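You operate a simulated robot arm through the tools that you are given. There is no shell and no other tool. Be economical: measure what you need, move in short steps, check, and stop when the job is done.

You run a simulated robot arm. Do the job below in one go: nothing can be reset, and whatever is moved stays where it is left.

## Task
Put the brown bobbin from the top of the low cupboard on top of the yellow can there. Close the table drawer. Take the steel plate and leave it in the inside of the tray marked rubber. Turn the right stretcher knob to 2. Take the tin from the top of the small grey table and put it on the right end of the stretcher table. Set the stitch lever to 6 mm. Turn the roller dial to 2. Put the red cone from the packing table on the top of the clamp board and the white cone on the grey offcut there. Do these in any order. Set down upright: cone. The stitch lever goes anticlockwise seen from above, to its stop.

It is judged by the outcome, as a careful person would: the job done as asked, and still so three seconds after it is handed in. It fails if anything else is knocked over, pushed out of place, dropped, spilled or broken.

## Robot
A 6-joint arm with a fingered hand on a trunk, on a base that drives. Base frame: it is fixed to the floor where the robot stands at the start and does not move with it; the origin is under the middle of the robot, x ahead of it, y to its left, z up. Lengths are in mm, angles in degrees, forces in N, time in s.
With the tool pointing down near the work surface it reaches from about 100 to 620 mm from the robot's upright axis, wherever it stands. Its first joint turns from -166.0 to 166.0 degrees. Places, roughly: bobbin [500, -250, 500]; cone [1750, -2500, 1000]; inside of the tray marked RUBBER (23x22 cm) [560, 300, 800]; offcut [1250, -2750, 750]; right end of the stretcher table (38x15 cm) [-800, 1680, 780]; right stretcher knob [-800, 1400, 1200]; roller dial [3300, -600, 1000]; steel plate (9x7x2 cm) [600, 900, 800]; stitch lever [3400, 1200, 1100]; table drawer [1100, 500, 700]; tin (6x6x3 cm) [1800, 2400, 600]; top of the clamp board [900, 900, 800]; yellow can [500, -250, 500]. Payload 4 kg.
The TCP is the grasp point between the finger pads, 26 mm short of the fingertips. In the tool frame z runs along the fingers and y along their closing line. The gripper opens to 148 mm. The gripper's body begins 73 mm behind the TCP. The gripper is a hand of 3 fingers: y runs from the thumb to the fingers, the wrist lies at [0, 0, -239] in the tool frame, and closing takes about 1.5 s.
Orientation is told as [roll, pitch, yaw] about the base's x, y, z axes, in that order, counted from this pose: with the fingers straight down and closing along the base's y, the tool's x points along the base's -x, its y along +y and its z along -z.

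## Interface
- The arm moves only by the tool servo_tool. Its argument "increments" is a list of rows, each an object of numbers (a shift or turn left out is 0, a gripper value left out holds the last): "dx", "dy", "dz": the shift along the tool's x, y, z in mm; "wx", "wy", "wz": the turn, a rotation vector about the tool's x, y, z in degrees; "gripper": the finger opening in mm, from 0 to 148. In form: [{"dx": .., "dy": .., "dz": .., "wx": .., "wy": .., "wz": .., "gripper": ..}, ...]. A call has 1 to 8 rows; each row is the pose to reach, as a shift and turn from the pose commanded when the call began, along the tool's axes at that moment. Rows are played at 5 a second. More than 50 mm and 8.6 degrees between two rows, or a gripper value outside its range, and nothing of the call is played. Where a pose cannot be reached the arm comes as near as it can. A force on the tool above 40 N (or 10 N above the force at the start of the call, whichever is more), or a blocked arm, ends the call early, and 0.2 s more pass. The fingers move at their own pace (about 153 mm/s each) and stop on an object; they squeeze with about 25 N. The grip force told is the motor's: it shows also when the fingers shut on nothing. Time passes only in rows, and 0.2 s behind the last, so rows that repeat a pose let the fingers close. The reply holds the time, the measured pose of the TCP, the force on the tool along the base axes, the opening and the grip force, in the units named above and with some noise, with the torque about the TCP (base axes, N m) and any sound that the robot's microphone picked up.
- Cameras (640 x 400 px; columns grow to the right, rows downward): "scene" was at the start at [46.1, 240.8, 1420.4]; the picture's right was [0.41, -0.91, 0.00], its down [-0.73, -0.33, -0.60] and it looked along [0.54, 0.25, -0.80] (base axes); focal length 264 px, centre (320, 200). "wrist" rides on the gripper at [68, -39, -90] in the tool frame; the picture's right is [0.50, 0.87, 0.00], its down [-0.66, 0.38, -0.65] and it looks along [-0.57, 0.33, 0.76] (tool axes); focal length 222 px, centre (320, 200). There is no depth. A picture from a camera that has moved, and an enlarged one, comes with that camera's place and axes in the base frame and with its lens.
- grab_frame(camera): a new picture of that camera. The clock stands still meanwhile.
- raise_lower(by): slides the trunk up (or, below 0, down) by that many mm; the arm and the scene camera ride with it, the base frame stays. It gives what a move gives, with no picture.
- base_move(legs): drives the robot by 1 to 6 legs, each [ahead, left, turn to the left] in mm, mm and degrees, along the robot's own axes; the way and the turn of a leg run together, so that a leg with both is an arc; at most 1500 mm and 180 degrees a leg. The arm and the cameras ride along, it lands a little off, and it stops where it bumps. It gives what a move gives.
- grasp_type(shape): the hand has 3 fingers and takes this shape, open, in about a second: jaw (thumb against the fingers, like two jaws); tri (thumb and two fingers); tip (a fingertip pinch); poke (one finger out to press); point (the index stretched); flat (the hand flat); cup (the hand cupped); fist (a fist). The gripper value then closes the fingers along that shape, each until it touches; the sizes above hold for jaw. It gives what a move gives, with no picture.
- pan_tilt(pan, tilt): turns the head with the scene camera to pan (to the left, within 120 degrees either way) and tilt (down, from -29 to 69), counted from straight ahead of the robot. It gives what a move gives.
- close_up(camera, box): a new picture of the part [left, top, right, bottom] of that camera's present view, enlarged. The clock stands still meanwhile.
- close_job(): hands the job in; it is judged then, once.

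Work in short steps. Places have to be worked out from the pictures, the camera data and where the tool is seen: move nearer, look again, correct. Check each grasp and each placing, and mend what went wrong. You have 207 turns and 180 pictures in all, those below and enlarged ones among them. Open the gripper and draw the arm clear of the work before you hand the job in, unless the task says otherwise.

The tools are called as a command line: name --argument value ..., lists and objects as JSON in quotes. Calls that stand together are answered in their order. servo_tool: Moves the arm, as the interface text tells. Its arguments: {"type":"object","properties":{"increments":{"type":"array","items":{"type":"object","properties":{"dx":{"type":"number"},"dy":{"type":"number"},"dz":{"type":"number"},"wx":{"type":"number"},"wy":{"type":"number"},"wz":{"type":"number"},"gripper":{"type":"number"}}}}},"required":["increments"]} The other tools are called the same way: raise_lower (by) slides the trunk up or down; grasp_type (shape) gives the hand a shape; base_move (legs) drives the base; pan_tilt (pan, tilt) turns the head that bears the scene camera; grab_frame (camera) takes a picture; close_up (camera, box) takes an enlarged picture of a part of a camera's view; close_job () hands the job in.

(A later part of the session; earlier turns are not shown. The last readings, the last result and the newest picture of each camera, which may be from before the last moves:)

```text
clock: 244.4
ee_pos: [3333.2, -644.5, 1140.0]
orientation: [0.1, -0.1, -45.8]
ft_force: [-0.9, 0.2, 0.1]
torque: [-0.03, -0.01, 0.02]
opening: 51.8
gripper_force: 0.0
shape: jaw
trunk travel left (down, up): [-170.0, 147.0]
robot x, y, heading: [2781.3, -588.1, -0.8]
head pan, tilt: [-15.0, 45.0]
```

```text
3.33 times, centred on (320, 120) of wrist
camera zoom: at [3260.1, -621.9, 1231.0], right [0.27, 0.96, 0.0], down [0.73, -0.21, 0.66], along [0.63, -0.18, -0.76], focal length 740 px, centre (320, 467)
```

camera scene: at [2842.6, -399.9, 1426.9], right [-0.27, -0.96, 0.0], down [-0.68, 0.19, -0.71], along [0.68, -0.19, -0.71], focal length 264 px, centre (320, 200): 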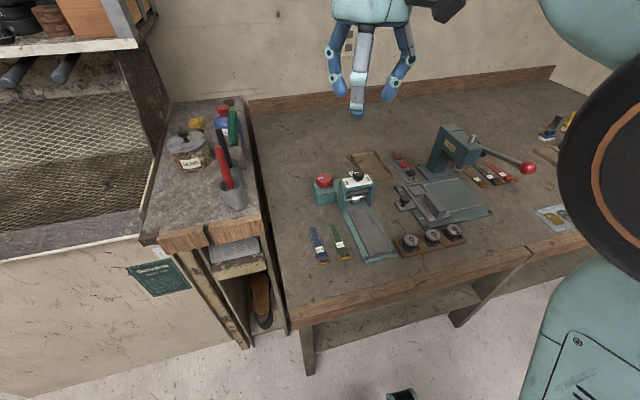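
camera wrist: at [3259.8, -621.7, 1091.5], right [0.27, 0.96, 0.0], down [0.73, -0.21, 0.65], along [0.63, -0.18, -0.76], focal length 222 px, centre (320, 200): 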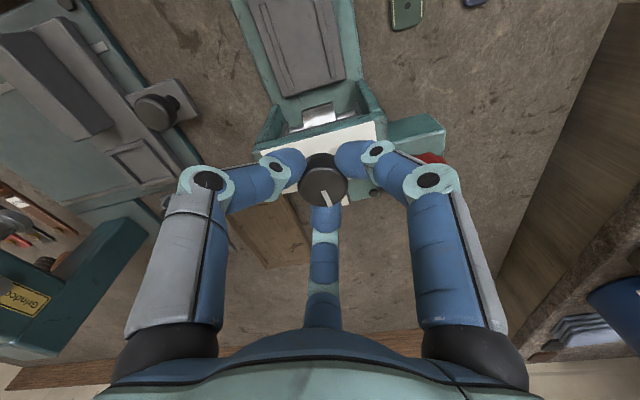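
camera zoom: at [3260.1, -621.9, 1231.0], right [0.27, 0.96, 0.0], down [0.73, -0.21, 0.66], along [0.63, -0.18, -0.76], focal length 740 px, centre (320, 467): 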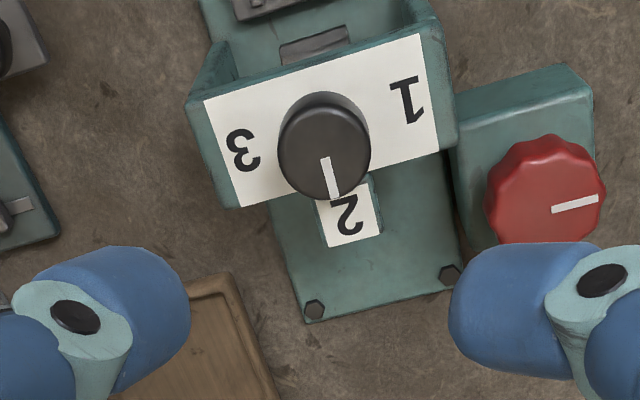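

Dial is on 2. Retract and drive toward the packing table.

servo_tool --increments '[{"dz": -40, "wz": -8}, {"dz": -80, "wz": -16}, {"dz": -120, "wz": -24}, {"dz": -130, "wz": -32}, {"dz": -130, "wz": -40}, {"dz": -130, "wz": -45.5}]'

servo_tool --increments '[{"dx": 45}, {"dx": 90}, {"dx": 135}, {"dx": 180}, {"dx": 225}, {"dx": 260}]'

base_move --legs '[[-700, 0, 0], [0, 0, -90], [700, 0, 0]]'

pan_tilt --pan 10 --tilt 25

grab_frame --camera "scene"

```text
clock: 245.8
ee_pos: [3294.6, -640.5, 1237.3]
orientation: [0.0, -0.2, -0.2]
ft_force: [0.6, 0.2, 0.2]
torque: [0.01, 0.02, -0.01]
opening: 51.8
gripper_force: 0.0
shape: jaw
out of reach, approached as far as the arm can: row 2, 3, 4, 5, 6
trunk travel left (down, up): [-170.0, 147.0]
robot x, y, heading: [2783.4, -593.4, -0.6]
head pan, tilt: [-15.0, 45.0]
```

```text
clock: 247.2
ee_pos: [3031.7, -641.0, 1238.9]
orientation: [0.1, -0.2, -0.2]
ft_force: [0.2, -1.0, 0.8]
torque: [0.0, 0.0, 0.03]
opening: 51.9
gripper_force: 0.1
shape: jaw
trunk travel left (down, up): [-170.0, 147.0]
robot x, y, heading: [2784.8, -587.3, -0.8]
head pan, tilt: [-15.0, 45.0]
```

```text
clock: 258.4
ee_pos: [2033.0, -1556.5, 1238.3]
orientation: [0.0, -0.2, -89.2]
ft_force: [0.3, 0.1, -0.2]
torque: [-0.03, 0.06, 0.01]
opening: 51.8
gripper_force: 0.1
shape: jaw
trunk travel left (down, up): [-170.0, 147.0]
robot x, y, heading: [2080.8, -1305.3, -89.6]
head pan, tilt: [-15.0, 45.0]
```

```text
clock: 259.3
ee_pos: [2034.9, -1557.9, 1238.5]
orientation: [0.1, -0.1, -89.2]
ft_force: [-0.5, -0.4, -0.3]
torque: [-0.01, 0.0, -0.01]
opening: 51.9
gripper_force: 0.1
shape: jaw
trunk travel left (down, up): [-170.0, 147.0]
robot x, y, heading: [2080.4, -1305.3, -89.2]
head pan, tilt: [10.0, 25.0]
```

```text
47 pictures are left
camera scene: at [2308.2, -1372.5, 1457.4], right [-0.98, -0.18, 0.0], down [-0.08, 0.42, -0.91], along [0.17, -0.89, -0.42], focal length 264 px, centre (320, 200)
```

scene: 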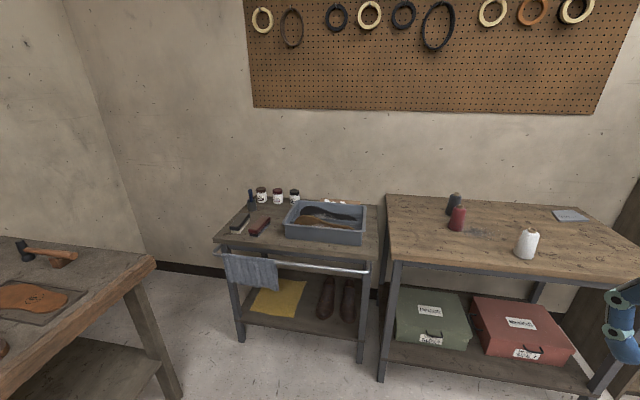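

Packing table ahead: red, dark and white cones, grey offcut at the far right. Drive in front of it.

base_move --legs '[[640, -400, 0]]'

pan_tilt --pan -15 --tilt 45

grab_frame --camera "scene"

```text
clock: 263.5
ee_pos: [1644.8, -2222.7, 1239.1]
orientation: [0.0, 0.0, -88.2]
ft_force: [-1.3, 0.8, -0.3]
torque: [-0.03, 0.03, 0.02]
opening: 51.8
gripper_force: 0.0
shape: jaw
trunk travel left (down, up): [-170.0, 147.0]
robot x, y, heading: [1688.9, -1969.7, -88.6]
head pan, tilt: [10.0, 25.0]
```

```text
clock: 264.4
ee_pos: [1646.4, -2223.8, 1238.8]
orientation: [0.0, -0.1, -88.2]
ft_force: [0.3, 0.4, -0.2]
torque: [-0.03, -0.01, -0.01]
opening: 51.8
gripper_force: 0.1
shape: jaw
trunk travel left (down, up): [-170.0, 147.0]
robot x, y, heading: [1688.6, -1973.1, -88.1]
head pan, tilt: [-15.0, 45.0]
```

```text
46 pictures are left
camera scene: at [1879.0, -2023.1, 1426.9], right [-0.97, 0.23, 0.0], down [0.16, 0.69, -0.71], along [-0.16, -0.69, -0.71], focal length 264 px, centre (320, 200)
```

scene: 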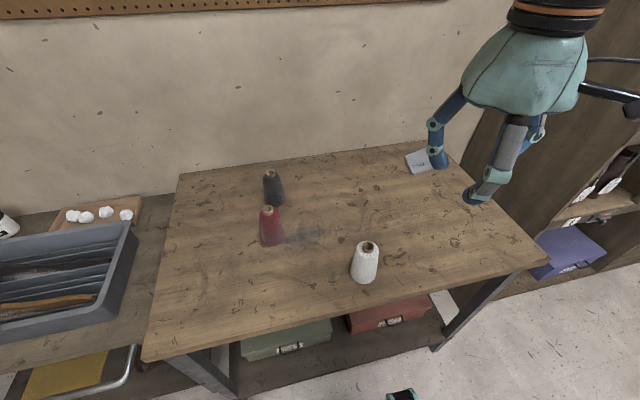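

Table top is at z≈861; white cone at (1714,−2291), red at (1912,−2445), offcut ≈(1370..1430,−2690). The offcut is far, so I'll use a ~20° tilted hand for the white cone. Shift the base right so both are in reach, and look.

base_move --legs '[[20, -215, -1.5]]'

servo_tool --increments '[{"dy": 40}, {"dy": 80}, {"dy": 120}, {"dy": 160}, {"dy": 200}, {"dy": 230}]'

grab_frame --camera "scene"

```text
clock: 266.9
ee_pos: [1427.8, -2245.9, 1239.3]
orientation: [0.2, -0.1, -89.4]
ft_force: [0.0, 0.2, -0.5]
torque: [-0.01, -0.02, 0.01]
opening: 52.0
gripper_force: 0.0
shape: jaw
trunk travel left (down, up): [-170.0, 147.0]
robot x, y, heading: [1477.5, -1993.0, -89.8]
head pan, tilt: [-15.0, 45.0]
```

```text
clock: 268.3
ee_pos: [1659.3, -2245.3, 1241.0]
orientation: [0.0, -0.2, -89.4]
ft_force: [0.3, 0.3, 0.2]
torque: [0.0, 0.01, 0.01]
opening: 51.9
gripper_force: 0.0
shape: jaw
trunk travel left (down, up): [-170.0, 147.0]
robot x, y, heading: [1478.8, -1995.1, -89.4]
head pan, tilt: [-15.0, 45.0]
```

```text
45 pictures are left
camera scene: at [1666.9, -2049.7, 1426.8], right [-0.97, 0.25, 0.0], down [0.18, 0.68, -0.71], along [-0.18, -0.68, -0.71], focal length 264 px, centre (320, 200)
```

scene: 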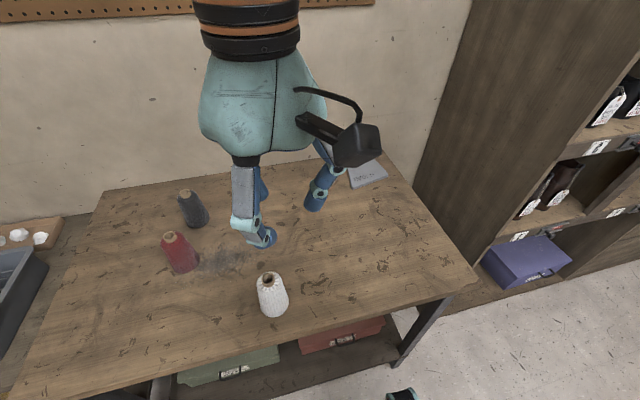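

Offcut spans x 1278–1405, y −2625..−2745; white cone at (1706,−2292). Rotate the hand 30°, then tilt 20° while moving to a pre-grasp above the white cone.

servo_tool --increments '[{"wz": -7.5, "dy": 12, "dz": 30, "gripper": 96}, {"wz": -15, "dy": 24, "dz": 60}, {"wz": -22.5, "dy": 36, "dz": 90}, {"wz": -30, "dy": 48, "dz": 120, "dx": -6}]'

servo_tool --increments '[{"wx": 4, "wy": -6.9, "dz": 30}, {"wx": 8, "wy": -13.8, "dz": 60}, {"wx": 10, "wy": -17.3, "dz": 80}]'

grab_frame --camera "wrist"

grab_frame --camera "scene"

```text
clock: 269.3
ee_pos: [1707.6, -2247.2, 1115.9]
orientation: [0.0, -0.1, -59.2]
ft_force: [-0.7, 0.2, 0.9]
torque: [-0.01, 0.0, 0.01]
opening: 95.5
gripper_force: 0.0
shape: jaw
trunk travel left (down, up): [-170.0, 147.0]
robot x, y, heading: [1480.3, -1989.8, -89.7]
head pan, tilt: [-15.0, 45.0]
```

```text
clock: 270.1
ee_pos: [1706.8, -2248.7, 1037.4]
orientation: [-10.3, -17.4, -57.9]
ft_force: [0.6, -0.5, -0.6]
torque: [-0.03, -0.01, 0.03]
opening: 95.5
gripper_force: 0.1
shape: jaw
trunk travel left (down, up): [-170.0, 147.0]
robot x, y, heading: [1478.7, -1994.3, -89.6]
head pan, tilt: [-15.0, 45.0]
```

```text
44 pictures are left
camera wrist: at [1638.5, -2180.6, 1109.7], right [0.49, 0.82, -0.3], down [0.66, -0.12, 0.74], along [0.57, -0.56, -0.6], focal length 222 px, centre (320, 200)
```

wrist: 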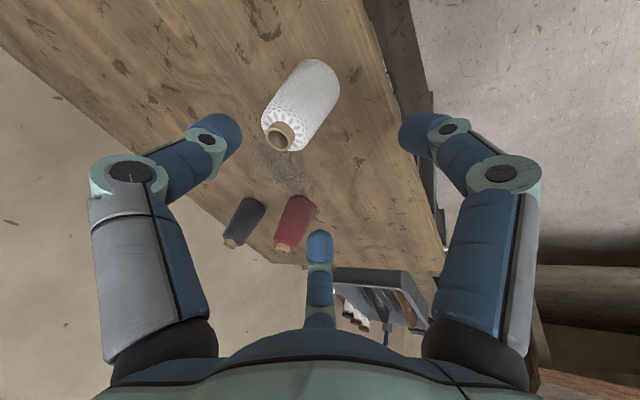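

```text
43 pictures are left
camera scene: at [1666.5, -2049.5, 1426.9], right [-0.97, 0.25, 0.0], down [0.18, 0.68, -0.71], along [-0.18, -0.68, -0.71], focal length 264 px, centre (320, 200)
```

scene: 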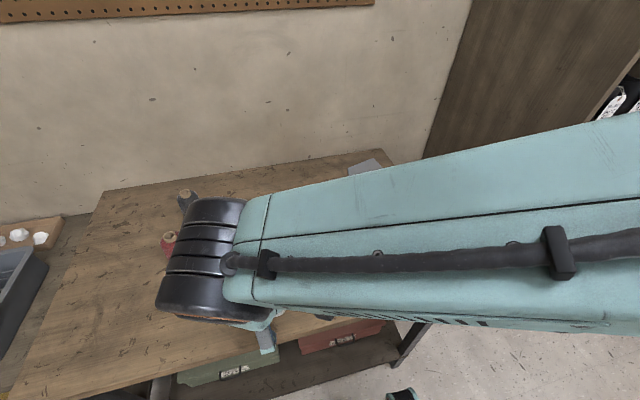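

Hand tilted correctly. Estimate of the white cone axis ≈(1701,−2308), base z≈838. Advance halfway along the tool and recheck.

servo_tool --increments '[{"dx": -3, "dy": -8, "dz": 30}, {"dx": -3, "dy": -8, "dz": 65}]'

grab_frame --camera "wrist"

```text
clock: 270.7
ee_pos: [1702.1, -2278.4, 977.3]
orientation: [-10.3, -17.2, -57.8]
ft_force: [-0.3, -0.1, 0.3]
torque: [0.01, 0.0, -0.01]
opening: 95.5
gripper_force: 0.0
shape: jaw
trunk travel left (down, up): [-170.0, 147.0]
robot x, y, heading: [1478.0, -1996.0, -89.7]
head pan, tilt: [-15.0, 45.0]
```

```text
42 pictures are left
camera wrist: at [1635.1, -2210.9, 1049.0], right [0.49, 0.82, -0.3], down [0.66, -0.12, 0.74], along [0.57, -0.56, -0.6], focal length 222 px, centre (320, 200)
```

wrist: 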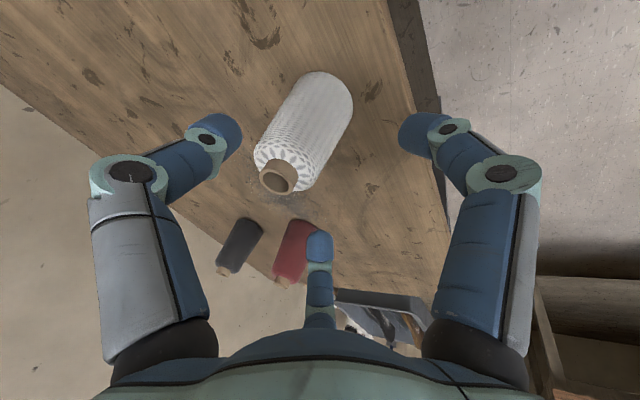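

Triangulating both wrist views, the cone axis is at (1703,−2331), base ≈830, top ≈940. Shift sideways above the top, then advance along the tool.

servo_tool --increments '[{"dx": -16, "dy": -8, "dz": 6}, {"dx": -16, "dy": -8, "dz": 40}, {"dx": -16, "dy": -8, "dz": 75}, {"dx": -16, "dy": -8, "dz": 98}]'

grab_frame --camera "wrist"

```text
clock: 271.7
ee_pos: [1703.9, -2327.0, 895.6]
orientation: [-10.2, -17.4, -57.8]
ft_force: [0.0, 0.5, -0.5]
torque: [0.0, 0.02, 0.03]
opening: 95.5
gripper_force: 0.1
shape: jaw
trunk travel left (down, up): [-170.0, 147.0]
robot x, y, heading: [1476.4, -1994.6, -89.8]
head pan, tilt: [-15.0, 45.0]
```

```text
41 pictures are left
camera wrist: at [1636.5, -2260.3, 968.0], right [0.49, 0.82, -0.3], down [0.66, -0.12, 0.74], along [0.57, -0.56, -0.6], focal length 222 px, centre (320, 200)
```

wrist: 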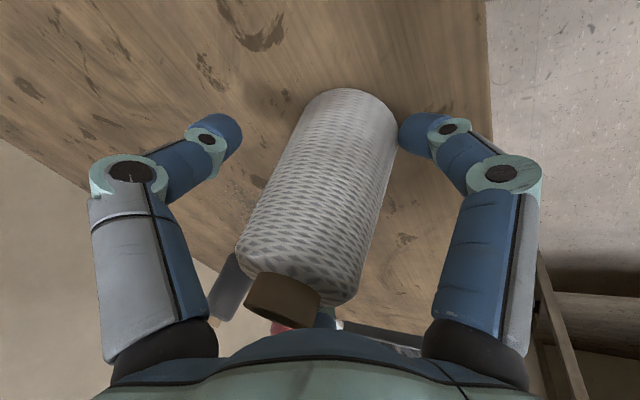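

The cone is between the fingers. Close and check the grip.

servo_tool --increments '[{"gripper": 70}, {"gripper": 50}, {"gripper": 30}, {"gripper": 30}, {"gripper": 30}, {"gripper": 30}]'

grab_frame --camera "wrist"

```text
clock: 273.1
ee_pos: [1704.2, -2327.4, 896.6]
orientation: [-10.3, -17.3, -57.8]
ft_force: [0.2, 0.9, 1.4]
torque: [0.11, -0.01, -0.01]
opening: 54.3
gripper_force: 25.0
shape: jaw
trunk travel left (down, up): [-170.0, 147.0]
robot x, y, heading: [1475.7, -1995.0, -89.6]
head pan, tilt: [-15.0, 45.0]
```

```text
40 pictures are left
camera wrist: at [1636.5, -2259.9, 968.4], right [0.49, 0.82, -0.3], down [0.66, -0.12, 0.74], along [0.57, -0.56, -0.6], focal length 222 px, centre (320, 200)
```

wrist: 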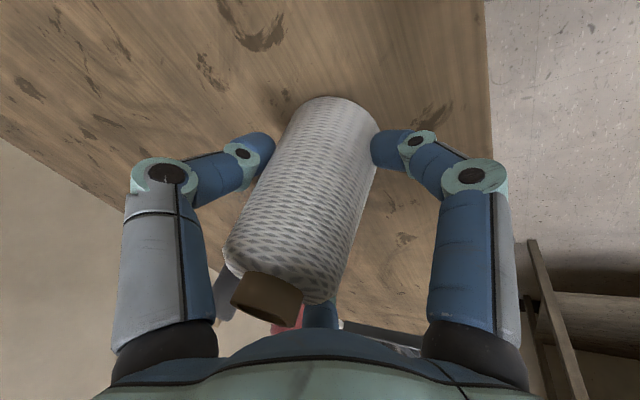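

Gripped at 54 mm. Lift straight up 110 mm.

servo_tool --increments '[{"dx": -6, "dy": -3.4, "dz": -19}, {"dx": -16, "dy": -9, "dz": -50}, {"dx": -25, "dy": -14, "dz": -78}, {"dx": -33, "dy": -19, "dz": -103}]'

base_move --legs '[[0, -120, 0]]'

grab_frame --camera "scene"

```text
clock: 274.1
ee_pos: [1703.7, -2332.4, 1000.1]
orientation: [-10.3, -17.3, -58.0]
ft_force: [-0.1, 0.1, -1.2]
torque: [0.01, 0.0, -0.01]
opening: 54.1
gripper_force: 25.8
shape: jaw
trunk travel left (down, up): [-170.0, 147.0]
robot x, y, heading: [1475.5, -1996.9, -89.8]
head pan, tilt: [-15.0, 45.0]
```

```text
clock: 275.8
ee_pos: [1582.6, -2332.3, 1001.3]
orientation: [-10.4, -17.2, -57.9]
ft_force: [0.0, -0.3, -2.1]
torque: [0.04, -0.03, -0.01]
opening: 53.9
gripper_force: 24.9
shape: jaw
trunk travel left (down, up): [-170.0, 147.0]
robot x, y, heading: [1354.4, -1995.7, -89.9]
head pan, tilt: [-15.0, 45.0]
```

```text
39 pictures are left
camera scene: at [1545.8, -2050.2, 1426.9], right [-0.97, 0.25, 0.0], down [0.18, 0.68, -0.71], along [-0.18, -0.68, -0.71], focal length 264 px, centre (320, 200)
```

scene: 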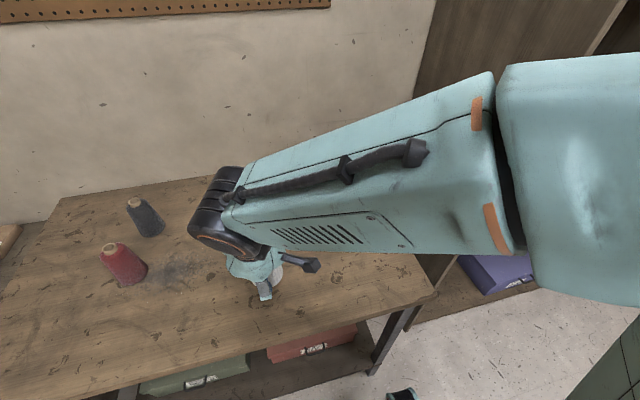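

Recomputed with table z≈832: offcut centre ≈(1325,−2712), near edge ≈−2655. Raise the hand, inch ahead 25, and lower the trunk to gain reach.

servo_tool --increments '[{"dx": -12, "dy": -7, "dz": -38}, {"dx": -24, "dy": -14, "dz": -76}, {"dx": -36, "dy": -20.5, "dz": -113}]'

base_move --legs '[[25, 0, 0]]'

raise_lower --by -120

servo_tool --increments '[{"dx": -14.5, "dy": -38.5, "dz": 11.6}, {"dx": -29, "dy": -77, "dz": 23.2}, {"dx": -43.5, "dy": -115.5, "dz": 34.8}, {"dx": -58, "dy": -154, "dz": 46.4}, {"dx": -72.5, "dy": -192.5, "dz": 58}, {"dx": -87, "dy": -231, "dz": 69.6}, {"dx": -101.5, "dy": -269.5, "dz": 81.2}]'

```text
clock: 276.6
ee_pos: [1580.7, -2335.6, 1122.5]
orientation: [-10.3, -17.2, -57.9]
ft_force: [0.3, -1.1, -1.0]
torque: [-0.02, -0.02, 0.02]
opening: 54.0
gripper_force: 24.8
shape: jaw
trunk travel left (down, up): [-170.0, 147.0]
robot x, y, heading: [1358.8, -1995.5, -90.0]
head pan, tilt: [-15.0, 45.0]
```

```text
clock: 277.4
ee_pos: [1581.7, -2362.7, 1120.6]
orientation: [-10.3, -17.3, -58.0]
ft_force: [0.7, 0.5, -1.7]
torque: [0.01, -0.04, -0.03]
opening: 53.8
gripper_force: 25.5
shape: jaw
trunk travel left (down, up): [-170.0, 147.0]
robot x, y, heading: [1359.1, -2021.3, -89.8]
head pan, tilt: [-15.0, 45.0]
```

```text
clock: 278.9
ee_pos: [1580.4, -2360.8, 1003.5]
orientation: [-10.4, -17.4, -57.9]
ft_force: [0.7, 0.8, -2.2]
torque: [0.04, -0.06, 0.03]
opening: 54.2
gripper_force: 25.2
shape: jaw
trunk travel left (down, up): [-50.0, 267.0]
robot x, y, heading: [1354.8, -2021.9, -89.6]
head pan, tilt: [-15.0, 45.0]
```

```text
clock: 280.5
ee_pos: [1402.1, -2598.9, 1001.7]
orientation: [-10.4, -17.4, -57.8]
ft_force: [0.2, -0.1, -1.6]
torque: [0.02, 0.01, -0.01]
opening: 53.8
gripper_force: 25.1
shape: jaw
trunk travel left (down, up): [-50.0, 267.0]
robot x, y, heading: [1355.9, -2020.7, -89.7]
head pan, tilt: [-15.0, 45.0]
```

On track with no reach complaint. Continue the last 125 mm and look.

servo_tool --increments '[{"dx": -14, "dy": -38, "dz": 11}, {"dx": -28, "dy": -76, "dz": 23}, {"dx": -41, "dy": -113, "dz": 34}]'

grab_frame --camera "wrist"

grab_frame --camera "scene"

```text
clock: 281.3
ee_pos: [1324.4, -2699.1, 999.6]
orientation: [-10.3, -17.2, -57.9]
ft_force: [0.4, 0.2, -1.2]
torque: [0.03, 0.0, 0.05]
opening: 53.8
gripper_force: 25.2
shape: jaw
trunk travel left (down, up): [-50.0, 267.0]
robot x, y, heading: [1358.1, -2021.8, -89.6]
head pan, tilt: [-15.0, 45.0]
```

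```text
38 pictures are left
camera wrist: at [1258.1, -2631.4, 1071.0], right [0.49, 0.82, -0.3], down [0.66, -0.13, 0.74], along [0.57, -0.56, -0.6], focal length 222 px, centre (320, 200)
```

wrist: 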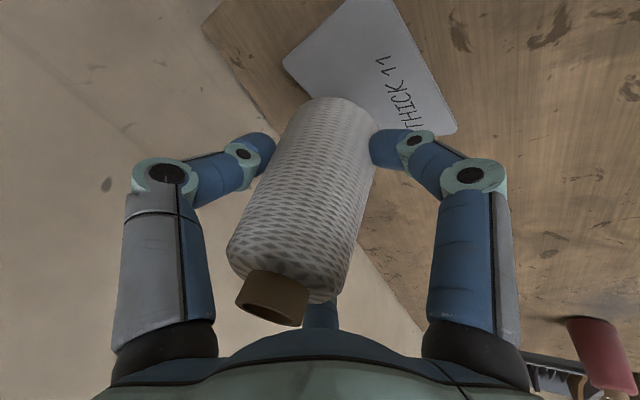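

```text
37 pictures are left
camera scene: at [1546.1, -2110.7, 1299.7], right [-0.97, 0.25, 0.0], down [0.18, 0.68, -0.71], along [-0.18, -0.68, -0.71], focal length 264 px, centre (320, 200)
```

scene: 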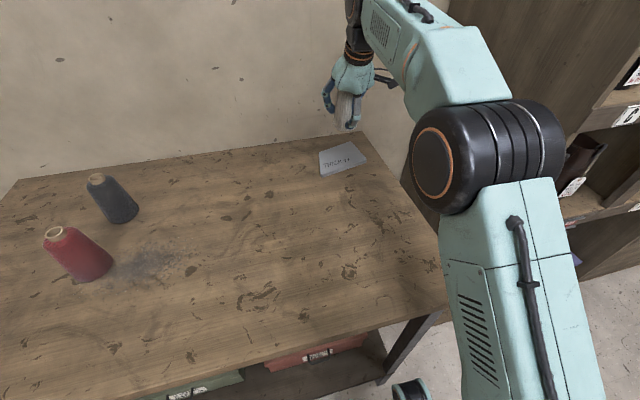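

Offcut centre by both cameras ≈(1335,−2706). Correct slightly and lower to ~10 mm above expected contact.

servo_tool --increments '[{"dx": -12, "dy": 8, "dz": 2.5}, {"dx": -1, "dy": 14, "dz": 37}, {"dx": 9, "dy": 20, "dz": 70}, {"dx": 13.5, "dy": 22.5, "dz": 84}]'

grab_frame --camera "wrist"

close_up --camera "scene" --box '[290, 90, 410, 190]'

```text
clock: 282.3
ee_pos: [1337.4, -2704.4, 914.5]
orientation: [-10.3, -17.2, -57.8]
ft_force: [-0.8, 0.1, -0.9]
torque: [0.03, -0.01, -0.01]
opening: 53.6
gripper_force: 24.9
shape: jaw
trunk travel left (down, up): [-50.0, 267.0]
robot x, y, heading: [1357.0, -2015.6, -89.9]
head pan, tilt: [-15.0, 45.0]
```

```text
36 pictures are left
camera wrist: at [1271.3, -2637.0, 987.0], right [0.49, 0.82, -0.3], down [0.66, -0.12, 0.74], along [0.57, -0.56, -0.6], focal length 222 px, centre (320, 200)
```

wrist: 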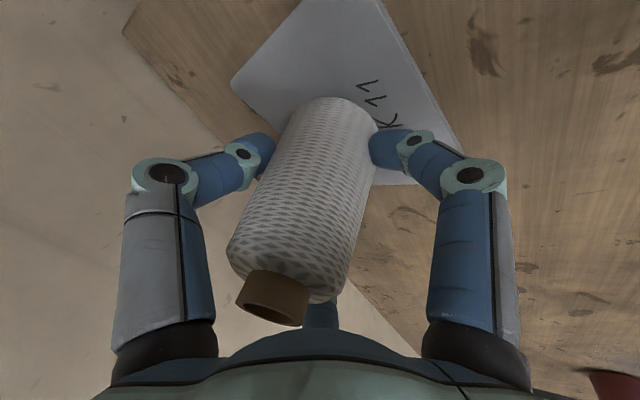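

```text
4.00 times, centred on (350, 140) of scene
camera zoom: at [1546.4, -2109.9, 1299.8], right [-0.97, 0.25, 0.0], down [0.18, 0.68, -0.71], along [-0.18, -0.68, -0.71], focal length 1057 px, centre (200, 440)
```

zoom: 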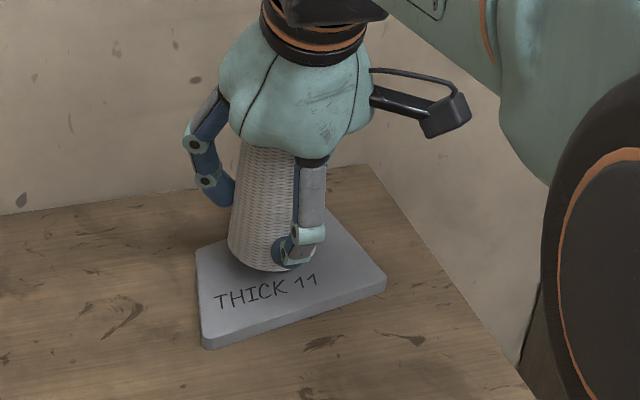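

The cone hovers over the offcut, a bit to the far side. Shift ~10 mm nearer and lower gently to contact.

servo_tool --increments '[{"dx": 12, "dy": -2, "dz": -3.4}, {"dx": 13, "dy": -1.3, "dz": 0.4}, {"dx": 14, "dy": -0.6, "dz": 3.2}, {"dx": 15, "dy": 0, "dz": 6}, {"dx": 16, "dy": 0.6, "dz": 9}]'

```text
clock: 283.5
ee_pos: [1331.2, -2694.0, 905.5]
orientation: [-10.6, -17.5, -57.8]
ft_force: [0.2, -1.3, 23.5]
torque: [0.57, 0.28, 0.04]
opening: 55.3
gripper_force: 24.6
shape: jaw
trunk travel left (down, up): [-50.0, 267.0]
robot x, y, heading: [1358.1, -2020.1, -89.9]
head pan, tilt: [-15.0, 45.0]
```

Contact felt (23 N). Ease off 1.5 mm, open, and withdraw along the tool axis.

servo_tool --increments '[{"dz": -1.5}, {"dz": -1.5, "gripper": 70}, {"dz": -1.5, "gripper": 100}, {"dz": -1.5, "gripper": 100}, {"dz": -40}, {"dz": -85}, {"dz": -130}, {"dz": -170}]'

close_up --camera "scene" --box '[290, 90, 410, 190]'

```text
clock: 285.3
ee_pos: [1330.1, -2638.3, 1065.0]
orientation: [-10.3, -17.3, -57.9]
ft_force: [-0.2, -0.5, 0.1]
torque: [-0.03, 0.0, -0.01]
opening: 99.7
gripper_force: 0.1
shape: jaw
trunk travel left (down, up): [-50.0, 267.0]
robot x, y, heading: [1359.6, -2016.5, -89.6]
head pan, tilt: [-15.0, 45.0]
```

```text
4.00 times, centred on (350, 140) of scene
camera zoom: at [1546.4, -2109.5, 1299.8], right [-0.97, 0.25, 0.0], down [0.18, 0.68, -0.71], along [-0.18, -0.68, -0.71], focal length 1057 px, centre (200, 440)
```

zoom: 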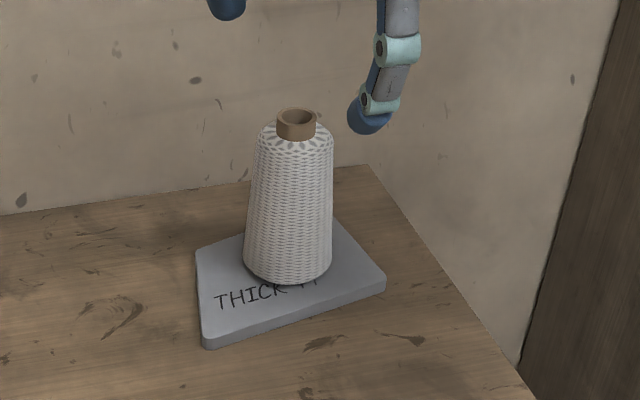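

White cone stands upright on the offcut. Retract the arm and untilt the hand.

servo_tool --increments '[{"dx": 35.5, "dy": 21, "dz": -24.3}, {"dx": 71, "dy": 42, "dz": -48.6}, {"dx": 106.5, "dy": 63, "dz": -73}, {"dx": 142, "dy": 84, "dz": -97}, {"dx": 177.5, "dy": 105, "dz": -121.5}, {"dx": 213, "dy": 126, "dz": -146}, {"dx": 248, "dy": 147, "dz": -170}]'

servo_tool --increments '[{"wx": -4, "wy": 6.9}, {"wx": -8, "wy": 13.8}, {"wx": -10, "wy": 17.3}]'

servo_tool --increments '[{"wz": 7.5}, {"wz": 15}, {"wz": 22.5}, {"wz": 30}]'

raise_lower --by 120

base_move --legs '[[-20, 0, 0], [0, 480, 0]]'

grab_frame --camera "scene"

```text
clock: 286.9
ee_pos: [1330.6, -2310.0, 1119.6]
orientation: [-10.3, -17.2, -58.0]
ft_force: [0.8, -0.5, -0.4]
torque: [0.0, -0.01, -0.01]
opening: 99.9
gripper_force: 0.0
shape: jaw
trunk travel left (down, up): [-50.0, 267.0]
robot x, y, heading: [1357.2, -2020.6, -89.8]
head pan, tilt: [-15.0, 45.0]
```

```text
clock: 287.7
ee_pos: [1330.6, -2309.4, 1121.1]
orientation: [0.0, 0.0, -59.4]
ft_force: [-0.1, -0.3, -1.0]
torque: [0.0, -0.02, 0.01]
opening: 99.7
gripper_force: 0.0
shape: jaw
trunk travel left (down, up): [-50.0, 267.0]
robot x, y, heading: [1357.7, -2016.7, -89.8]
head pan, tilt: [-15.0, 45.0]
```

```text
clock: 288.7
ee_pos: [1329.5, -2307.6, 1121.6]
orientation: [0.0, -0.1, -89.5]
ft_force: [0.3, -0.5, 0.1]
torque: [-0.01, 0.02, -0.01]
opening: 99.8
gripper_force: 0.1
shape: jaw
trunk travel left (down, up): [-50.0, 267.0]
robot x, y, heading: [1356.2, -2021.9, -89.9]
head pan, tilt: [-15.0, 45.0]
```

```text
clock: 290.2
ee_pos: [1330.8, -2308.1, 1242.1]
orientation: [0.0, -0.1, -89.3]
ft_force: [0.3, 0.1, -0.4]
torque: [0.02, -0.04, 0.05]
opening: 99.8
gripper_force: 0.2
shape: jaw
trunk travel left (down, up): [-170.0, 147.0]
robot x, y, heading: [1357.4, -2020.3, -89.7]
head pan, tilt: [-15.0, 45.0]
```

```text
clock: 295.3
ee_pos: [1808.1, -2285.2, 1241.8]
orientation: [0.0, -0.1, -89.4]
ft_force: [0.3, 0.6, -0.2]
torque: [0.01, 0.02, -0.01]
opening: 100.0
gripper_force: 0.0
shape: jaw
trunk travel left (down, up): [-170.0, 147.0]
robot x, y, heading: [1837.7, -1993.1, -89.7]
head pan, tilt: [-15.0, 45.0]
```

```text
33 pictures are left
camera scene: at [2024.2, -2052.8, 1426.9], right [-0.97, 0.25, 0.0], down [0.18, 0.68, -0.71], along [-0.18, -0.68, -0.71], focal length 264 px, centre (320, 200)
```

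scene: 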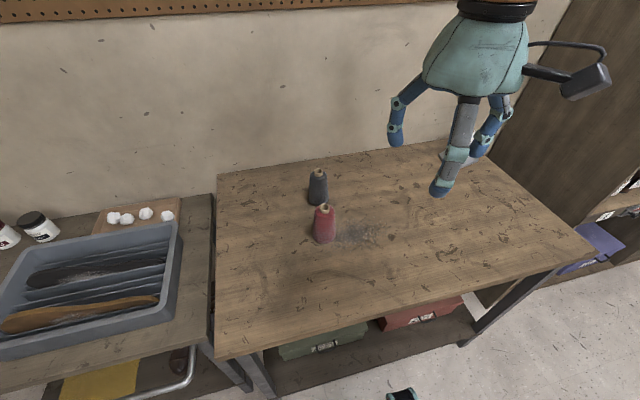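

Red cone axis ≈(1897,−2487). Move above it with the hand straight down.

servo_tool --increments '[{"dx": -33, "dy": 15, "dz": 28}, {"dx": -66, "dy": 30, "dz": 56}, {"dx": -99, "dy": 45, "dz": 84}, {"dx": -132, "dy": 60, "dz": 112}, {"dx": -165, "dy": 75, "dz": 140}, {"dx": -202, "dy": 90, "dz": 165}]'

grab_frame --camera "wrist"

```text
clock: 296.7
ee_pos: [1904.3, -2490.8, 1077.2]
orientation: [-0.1, -0.2, -89.4]
ft_force: [0.4, -0.1, -0.3]
torque: [0.02, 0.02, 0.01]
opening: 99.5
gripper_force: 0.0
shape: jaw
trunk travel left (down, up): [-170.0, 147.0]
robot x, y, heading: [1831.0, -1994.6, -89.7]
head pan, tilt: [-15.0, 45.0]
```

```text
32 pictures are left
camera wrist: at [1865.1, -2422.1, 1166.6], right [0.86, 0.51, 0.0], down [0.39, -0.65, 0.65], along [0.33, -0.56, -0.76], focal length 222 px, centre (320, 200)
```

wrist: 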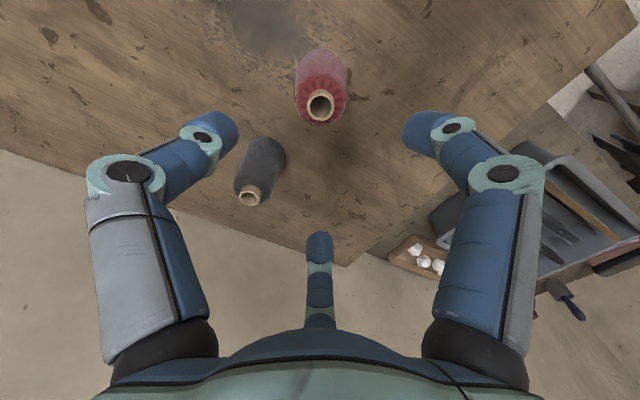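

Red axis ≈(1899,−2480). Correct and descend around it.

servo_tool --increments '[{"dx": 10, "dy": -5, "dz": 40}, {"dx": 10, "dy": -5, "dz": 85}, {"dx": 10, "dy": -5, "dz": 110}]'

grab_frame --camera "wrist"

```text
clock: 297.5
ee_pos: [1897.1, -2477.6, 966.3]
orientation: [0.0, -0.2, -89.4]
ft_force: [-0.4, 0.0, 0.2]
torque: [0.02, 0.0, 0.04]
opening: 99.6
gripper_force: 0.0
shape: jaw
trunk travel left (down, up): [-170.0, 147.0]
robot x, y, heading: [1834.8, -1996.0, -89.7]
head pan, tilt: [-15.0, 45.0]
```

```text
31 pictures are left
camera wrist: at [1858.4, -2408.8, 1057.9], right [0.86, 0.51, 0.0], down [0.38, -0.65, 0.66], along [0.33, -0.56, -0.75], focal length 222 px, centre (320, 200)
```

wrist: 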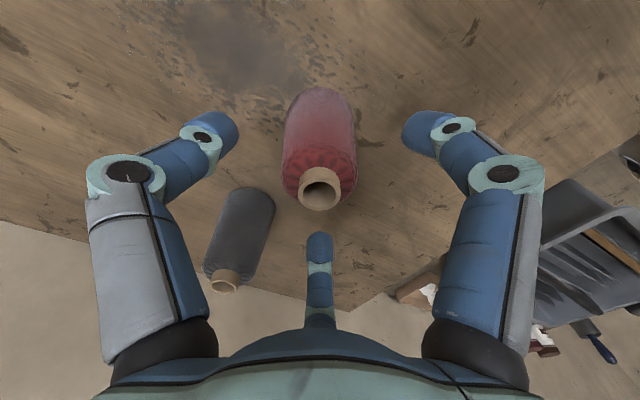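

Good alignment. Lower 74 mm and close.

servo_tool --increments '[{"dx": -3, "dy": 3, "dz": 35}, {"dx": -3, "dy": 3, "dz": 74}, {"dx": -3, "dy": 3, "dz": 74, "gripper": 70}, {"dx": -3, "dy": 3, "dz": 74, "gripper": 50}, {"dx": -3, "dy": 3, "dz": 74, "gripper": 30}, {"dx": -3, "dy": 3, "dz": 74, "gripper": 30}, {"dx": -3, "dy": 3, "dz": 74, "gripper": 30}]'

servo_tool --increments '[{"dz": -20}, {"dz": -65}, {"dz": -110}, {"dz": -155}, {"dz": -200}]'

grab_frame --camera "wrist"

```text
clock: 299.1
ee_pos: [1899.1, -2480.9, 893.1]
orientation: [0.0, -0.1, -89.5]
ft_force: [-0.6, 0.1, -0.3]
torque: [-0.01, 0.02, 0.03]
opening: 52.2
gripper_force: 25.2
shape: jaw
trunk travel left (down, up): [-170.0, 147.0]
robot x, y, heading: [1833.2, -1996.7, -89.8]
head pan, tilt: [-15.0, 45.0]
```

```text
clock: 300.3
ee_pos: [1899.8, -2480.6, 1093.7]
orientation: [0.0, 0.0, -89.4]
ft_force: [-0.1, 0.1, -1.4]
torque: [-0.02, 0.0, 0.01]
opening: 52.1
gripper_force: 24.7
shape: jaw
trunk travel left (down, up): [-170.0, 147.0]
robot x, y, heading: [1832.4, -1996.7, -89.6]
head pan, tilt: [-15.0, 45.0]
```

```text
30 pictures are left
camera wrist: at [1861.0, -2412.2, 1184.8], right [0.86, 0.51, 0.0], down [0.38, -0.65, 0.66], along [0.33, -0.56, -0.76], focal length 222 px, centre (320, 200)
```

wrist: 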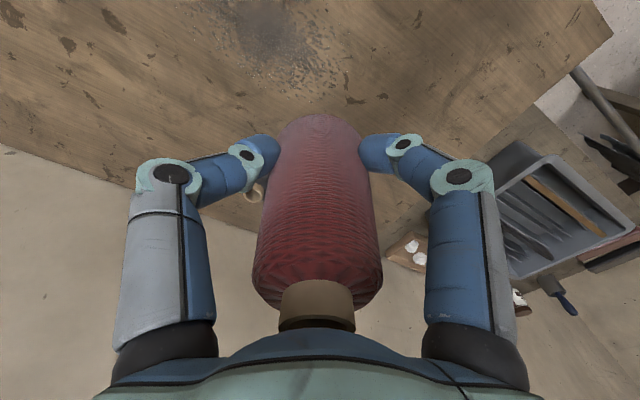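

Red cone held. Retract, back away, turn and drive to the far side of the work table.

servo_tool --increments '[{"dx": 40, "dz": -15}, {"dx": 80, "dz": -30}, {"dx": 120, "dz": -45}, {"dx": 160, "dz": -60}, {"dx": 190, "dz": -70}]'

base_move --legs '[[-550, 0, 0], [0, 0, -90], [0, -1400, 0]]'

pan_tilt --pan -30 --tilt 35

grab_frame --camera "scene"

```text
clock: 301.5
ee_pos: [1895.7, -2288.1, 1162.9]
orientation: [0.1, -0.1, -89.3]
ft_force: [0.9, -0.2, -1.7]
torque: [-0.02, -0.01, 0.01]
opening: 52.2
gripper_force: 25.2
shape: jaw
trunk travel left (down, up): [-170.0, 147.0]
robot x, y, heading: [1835.8, -1995.6, -89.9]
head pan, tilt: [-15.0, 45.0]
```

```text
clock: 317.5
ee_pos: [1491.5, -339.2, 1162.7]
orientation: [0.1, -0.1, -178.1]
ft_force: [-0.1, -0.2, -1.0]
torque: [-0.03, 0.05, 0.01]
opening: 52.2
gripper_force: 25.2
shape: jaw
trunk travel left (down, up): [-170.0, 147.0]
robot x, y, heading: [1779.3, -274.3, -178.3]
head pan, tilt: [-15.0, 45.0]
stopped in leg 3: the robot was blocked; the commanded pose is now the measured one
```

```text
clock: 318.3
ee_pos: [1490.8, -340.1, 1163.3]
orientation: [0.1, 0.0, -178.1]
ft_force: [-0.3, 0.4, -2.0]
torque: [-0.03, -0.02, 0.03]
opening: 52.1
gripper_force: 25.2
shape: jaw
trunk travel left (down, up): [-170.0, 147.0]
robot x, y, heading: [1782.8, -271.5, -178.3]
head pan, tilt: [-30.0, 35.0]
```

```text
29 pictures are left
camera scene: at [1733.5, -438.5, 1441.7], right [0.48, 0.88, 0.0], down [0.5, -0.27, -0.82], along [-0.72, 0.39, -0.57], focal length 264 px, centre (320, 200)
```

scene: 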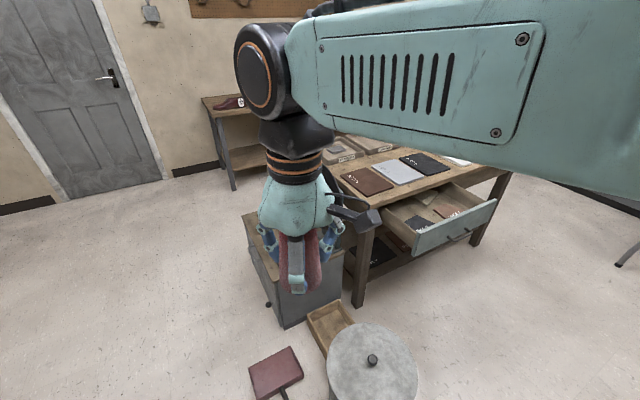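

The base touched the round bin near (1430,−50). Back away first, then pass it with wide clearance.

base_move --legs '[[-320, 0, -1.7], [0, -1170, 0]]'

pan_tilt --pan 25 --tilt 35

grab_frame --camera "scene"

```text
clock: 330.4
ee_pos: [1792.9, 806.9, 1163.1]
orientation: [0.1, -0.1, -177.5]
ft_force: [0.1, -0.1, -1.9]
torque: [-0.02, 0.0, 0.02]
opening: 52.0
gripper_force: 24.9
shape: jaw
trunk travel left (down, up): [-170.0, 147.0]
robot x, y, heading: [2081.9, 875.5, -177.8]
head pan, tilt: [-30.0, 35.0]
```

```text
clock: 331.6
ee_pos: [1793.9, 806.3, 1162.3]
orientation: [0.1, -0.2, -177.6]
ft_force: [-0.9, 0.6, -2.9]
torque: [0.01, -0.02, -0.02]
opening: 52.2
gripper_force: 25.0
shape: jaw
trunk travel left (down, up): [-170.0, 147.0]
robot x, y, heading: [2084.5, 873.4, -178.0]
head pan, tilt: [25.0, 35.0]
```

```text
28 pictures are left
camera scene: at [2034.3, 629.4, 1441.7], right [-0.46, 0.89, 0.0], down [0.51, 0.26, -0.82], along [-0.73, -0.37, -0.57], focal length 264 px, centre (320, 200)
```

scene: 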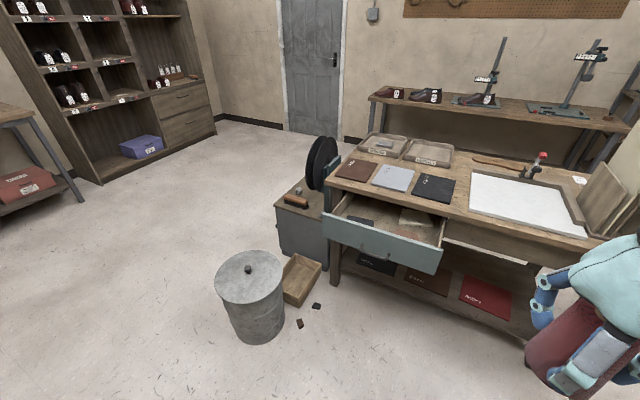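

The bin is unmoved at (1434,−61). The clamp board's white top spans x≈690–1010, y≈790–1140; drawer front is at x≈1275, y 263–725. Drive to (1450,990) facing the table, clear of the drawer.

base_move --legs '[[0, -120, -2], [630, 0, 0]]'

pan_tilt --pan 10 --tilt 45

grab_frame --camera "scene"

```text
clock: 336.4
ee_pos: [1174.2, 922.2, 1161.6]
orientation: [0.1, -0.1, -178.0]
ft_force: [-0.1, 0.2, -2.9]
torque: [0.03, -0.03, 0.02]
opening: 52.3
gripper_force: 24.7
shape: jaw
trunk travel left (down, up): [-170.0, 147.0]
robot x, y, heading: [1466.6, 993.5, -178.2]
head pan, tilt: [25.0, 35.0]
```

```text
clock: 337.2
ee_pos: [1174.2, 922.5, 1161.8]
orientation: [0.1, -0.1, -178.0]
ft_force: [-0.3, -0.7, -2.1]
torque: [0.0, -0.01, -0.02]
opening: 51.9
gripper_force: 24.5
shape: jaw
trunk travel left (down, up): [-170.0, 147.0]
robot x, y, heading: [1464.1, 996.0, -178.1]
head pan, tilt: [10.0, 45.0]
```

```text
27 pictures are left
camera scene: at [1413.5, 765.9, 1426.9], right [-0.2, 0.98, 0.0], down [0.69, 0.14, -0.71], along [-0.69, -0.14, -0.71], focal length 264 px, centre (320, 200)
```

scene: 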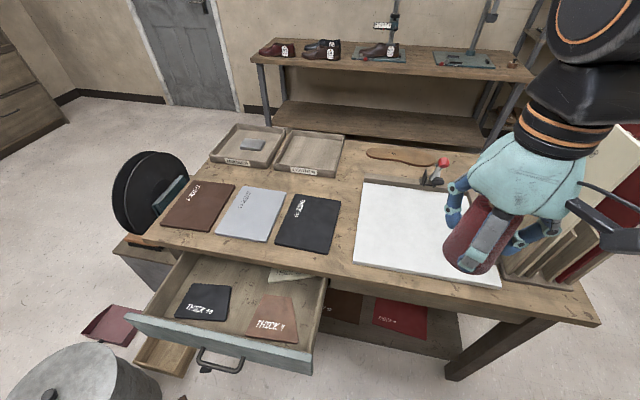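

Board white top: x 701–1028, y 782–1138. Take the red cone over (925,900) and lower to ~25 mm above.

servo_tool --increments '[{"dx": -45, "dy": 4, "dz": 10}, {"dx": -90, "dy": 8, "dz": 20}, {"dx": -135, "dy": 12, "dz": 40}, {"dx": -175, "dy": 16, "dz": 68}, {"dx": -210, "dy": 19, "dz": 100}, {"dx": -235, "dy": 21, "dz": 142}, {"dx": -249, "dy": 22, "dz": 188}, {"dx": -249, "dy": 22, "dz": 235}]'

grab_frame --camera "wrist"

close_up --camera "scene" --box '[320, 140, 540, 300]'

```text
clock: 339.0
ee_pos: [930.8, 893.4, 923.3]
orientation: [0.0, -0.1, -178.1]
ft_force: [-0.2, 0.4, -1.8]
torque: [-0.05, -0.04, -0.04]
opening: 52.0
gripper_force: 25.1
shape: jaw
trunk travel left (down, up): [-170.0, 147.0]
robot x, y, heading: [1465.5, 990.5, -178.3]
head pan, tilt: [10.0, 45.0]
```

```text
26 pictures are left
camera wrist: at [998.0, 935.9, 1015.0], right [0.53, -0.85, 0.0], down [-0.64, -0.4, 0.66], along [-0.56, -0.35, -0.76], focal length 222 px, centre (320, 200)
```

wrist: 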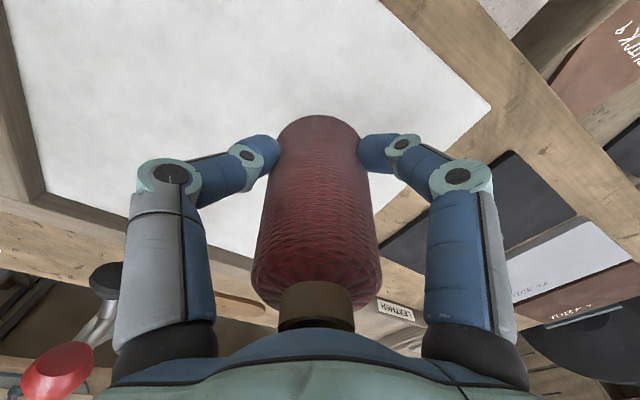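

```text
2.50 times, centred on (430, 220) of scene
camera zoom: at [1413.1, 766.0, 1426.9], right [-0.2, 0.98, 0.0], down [0.69, 0.14, -0.71], along [-0.69, -0.14, -0.71], focal length 661 px, centre (45, 150)
```

zoom: 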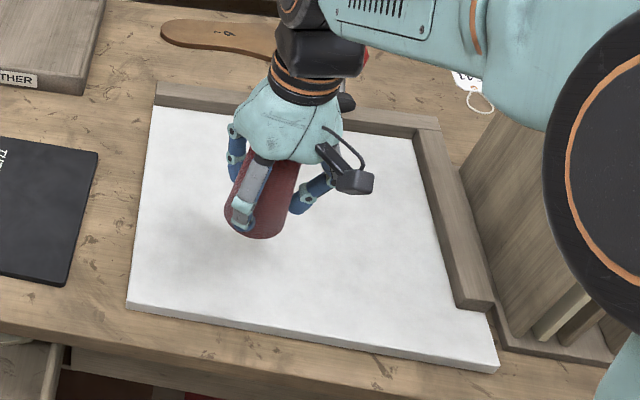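

Clear area below the cone. Lower gently until contact.

servo_tool --increments '[{"dz": 20}, {"dz": 30}, {"dz": 35}, {"dz": 39}, {"dz": 43}, {"dz": 47}]'

```text
clock: 340.4
ee_pos: [926.2, 891.8, 880.3]
orientation: [0.0, -0.1, -178.1]
ft_force: [0.6, 0.5, -1.8]
torque: [-0.03, 0.02, -0.01]
opening: 51.7
gripper_force: 25.4
shape: jaw
trunk travel left (down, up): [-170.0, 147.0]
robot x, y, heading: [1464.9, 989.0, -178.5]
head pan, tilt: [10.0, 45.0]
```

servo_tool --increments '[{"dz": 3}, {"dz": 6}, {"dz": 9}, {"dz": 12}]'

```text
clock: 341.4
ee_pos: [925.4, 890.3, 870.0]
orientation: [0.1, -0.4, -178.0]
ft_force: [1.4, 0.6, 12.7]
torque: [0.09, 0.0, 0.01]
opening: 52.1
gripper_force: 25.1
shape: jaw
trunk travel left (down, up): [-170.0, 147.0]
robot x, y, heading: [1465.5, 990.4, -178.1]
head pan, tilt: [10.0, 45.0]
```

Contact at z≈870 (13 N). Ease 1 mm, open, and lift straight up.

servo_tool --increments '[{"dz": -1}, {"dz": -1, "gripper": 70}, {"dz": -1, "gripper": 100}, {"dz": -1, "gripper": 100}, {"dz": -40}, {"dz": -88}, {"dz": -136}, {"dz": -180}]'

servo_tool --increments '[{"dx": 40, "dz": -30}, {"dx": 80, "dz": -60}, {"dx": 120, "dz": -90}, {"dx": 160, "dz": -100}, {"dx": 200, "dz": -100}, {"dx": 240, "dz": -100}]'

grab_frame --camera "scene"

```text
clock: 343.2
ee_pos: [929.1, 891.6, 1050.9]
orientation: [0.1, -0.1, -178.1]
ft_force: [-0.9, -0.7, 0.0]
torque: [-0.01, -0.04, 0.02]
opening: 99.7
gripper_force: 0.0
shape: jaw
trunk travel left (down, up): [-170.0, 147.0]
robot x, y, heading: [1463.4, 991.6, -178.5]
head pan, tilt: [10.0, 45.0]
```

```text
clock: 344.6
ee_pos: [1168.1, 901.1, 1148.8]
orientation: [0.0, -0.2, -178.0]
ft_force: [-0.3, 1.1, 0.2]
torque: [-0.03, -0.02, 0.04]
opening: 99.7
gripper_force: 0.1
shape: jaw
trunk travel left (down, up): [-170.0, 147.0]
robot x, y, heading: [1464.0, 992.8, -178.3]
head pan, tilt: [10.0, 45.0]
```

```text
24 pictures are left
camera scene: at [1414.8, 766.4, 1427.0], right [-0.2, 0.98, 0.0], down [0.69, 0.14, -0.71], along [-0.69, -0.14, -0.71], focal length 264 px, centre (320, 200)
```

scene: 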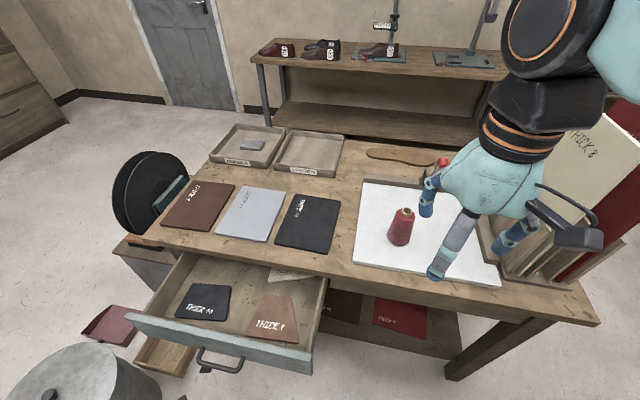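

Red cone stands on the clamp board. Last: the drawer. Close-up of its front and handle.

close_up --camera "scene" --box '[120, 240, 340, 390]'

```text
2.67 times, centred on (230, 315) of scene
camera zoom: at [1414.8, 766.4, 1427.0], right [-0.2, 0.98, 0.0], down [0.69, 0.14, -0.71], along [-0.69, -0.14, -0.71], focal length 705 px, centre (560, -107)
```

zoom: 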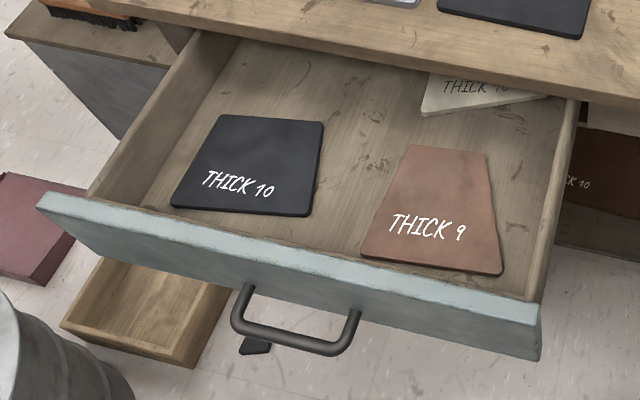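

Panel outer face at x≈1260, y 246–715; the handle sits ~90 mm below the top edge. I back up, shift left to y≈480, and lower the trunk.

base_move --legs '[[-270, 0, -1.7], [0, 425, 0]]'

raise_lower --by -165

```text
clock: 350.5
ee_pos: [1437.0, 481.0, 1149.0]
orientation: [0.1, -0.1, 179.8]
ft_force: [-0.4, 0.1, 0.0]
torque: [-0.03, -0.05, -0.01]
opening: 99.4
gripper_force: 0.1
shape: jaw
trunk travel left (down, up): [-170.0, 147.0]
robot x, y, heading: [1737.4, 557.8, 179.4]
head pan, tilt: [10.0, 45.0]
```

```text
clock: 352.4
ee_pos: [1436.5, 479.8, 984.9]
orientation: [0.1, -0.1, 179.8]
ft_force: [0.5, 0.2, 0.1]
torque: [0.0, -0.01, 0.02]
opening: 99.9
gripper_force: 0.2
shape: jaw
trunk travel left (down, up): [-5.0, 312.0]
robot x, y, heading: [1738.9, 559.1, 179.7]
head pan, tilt: [10.0, 45.0]
```

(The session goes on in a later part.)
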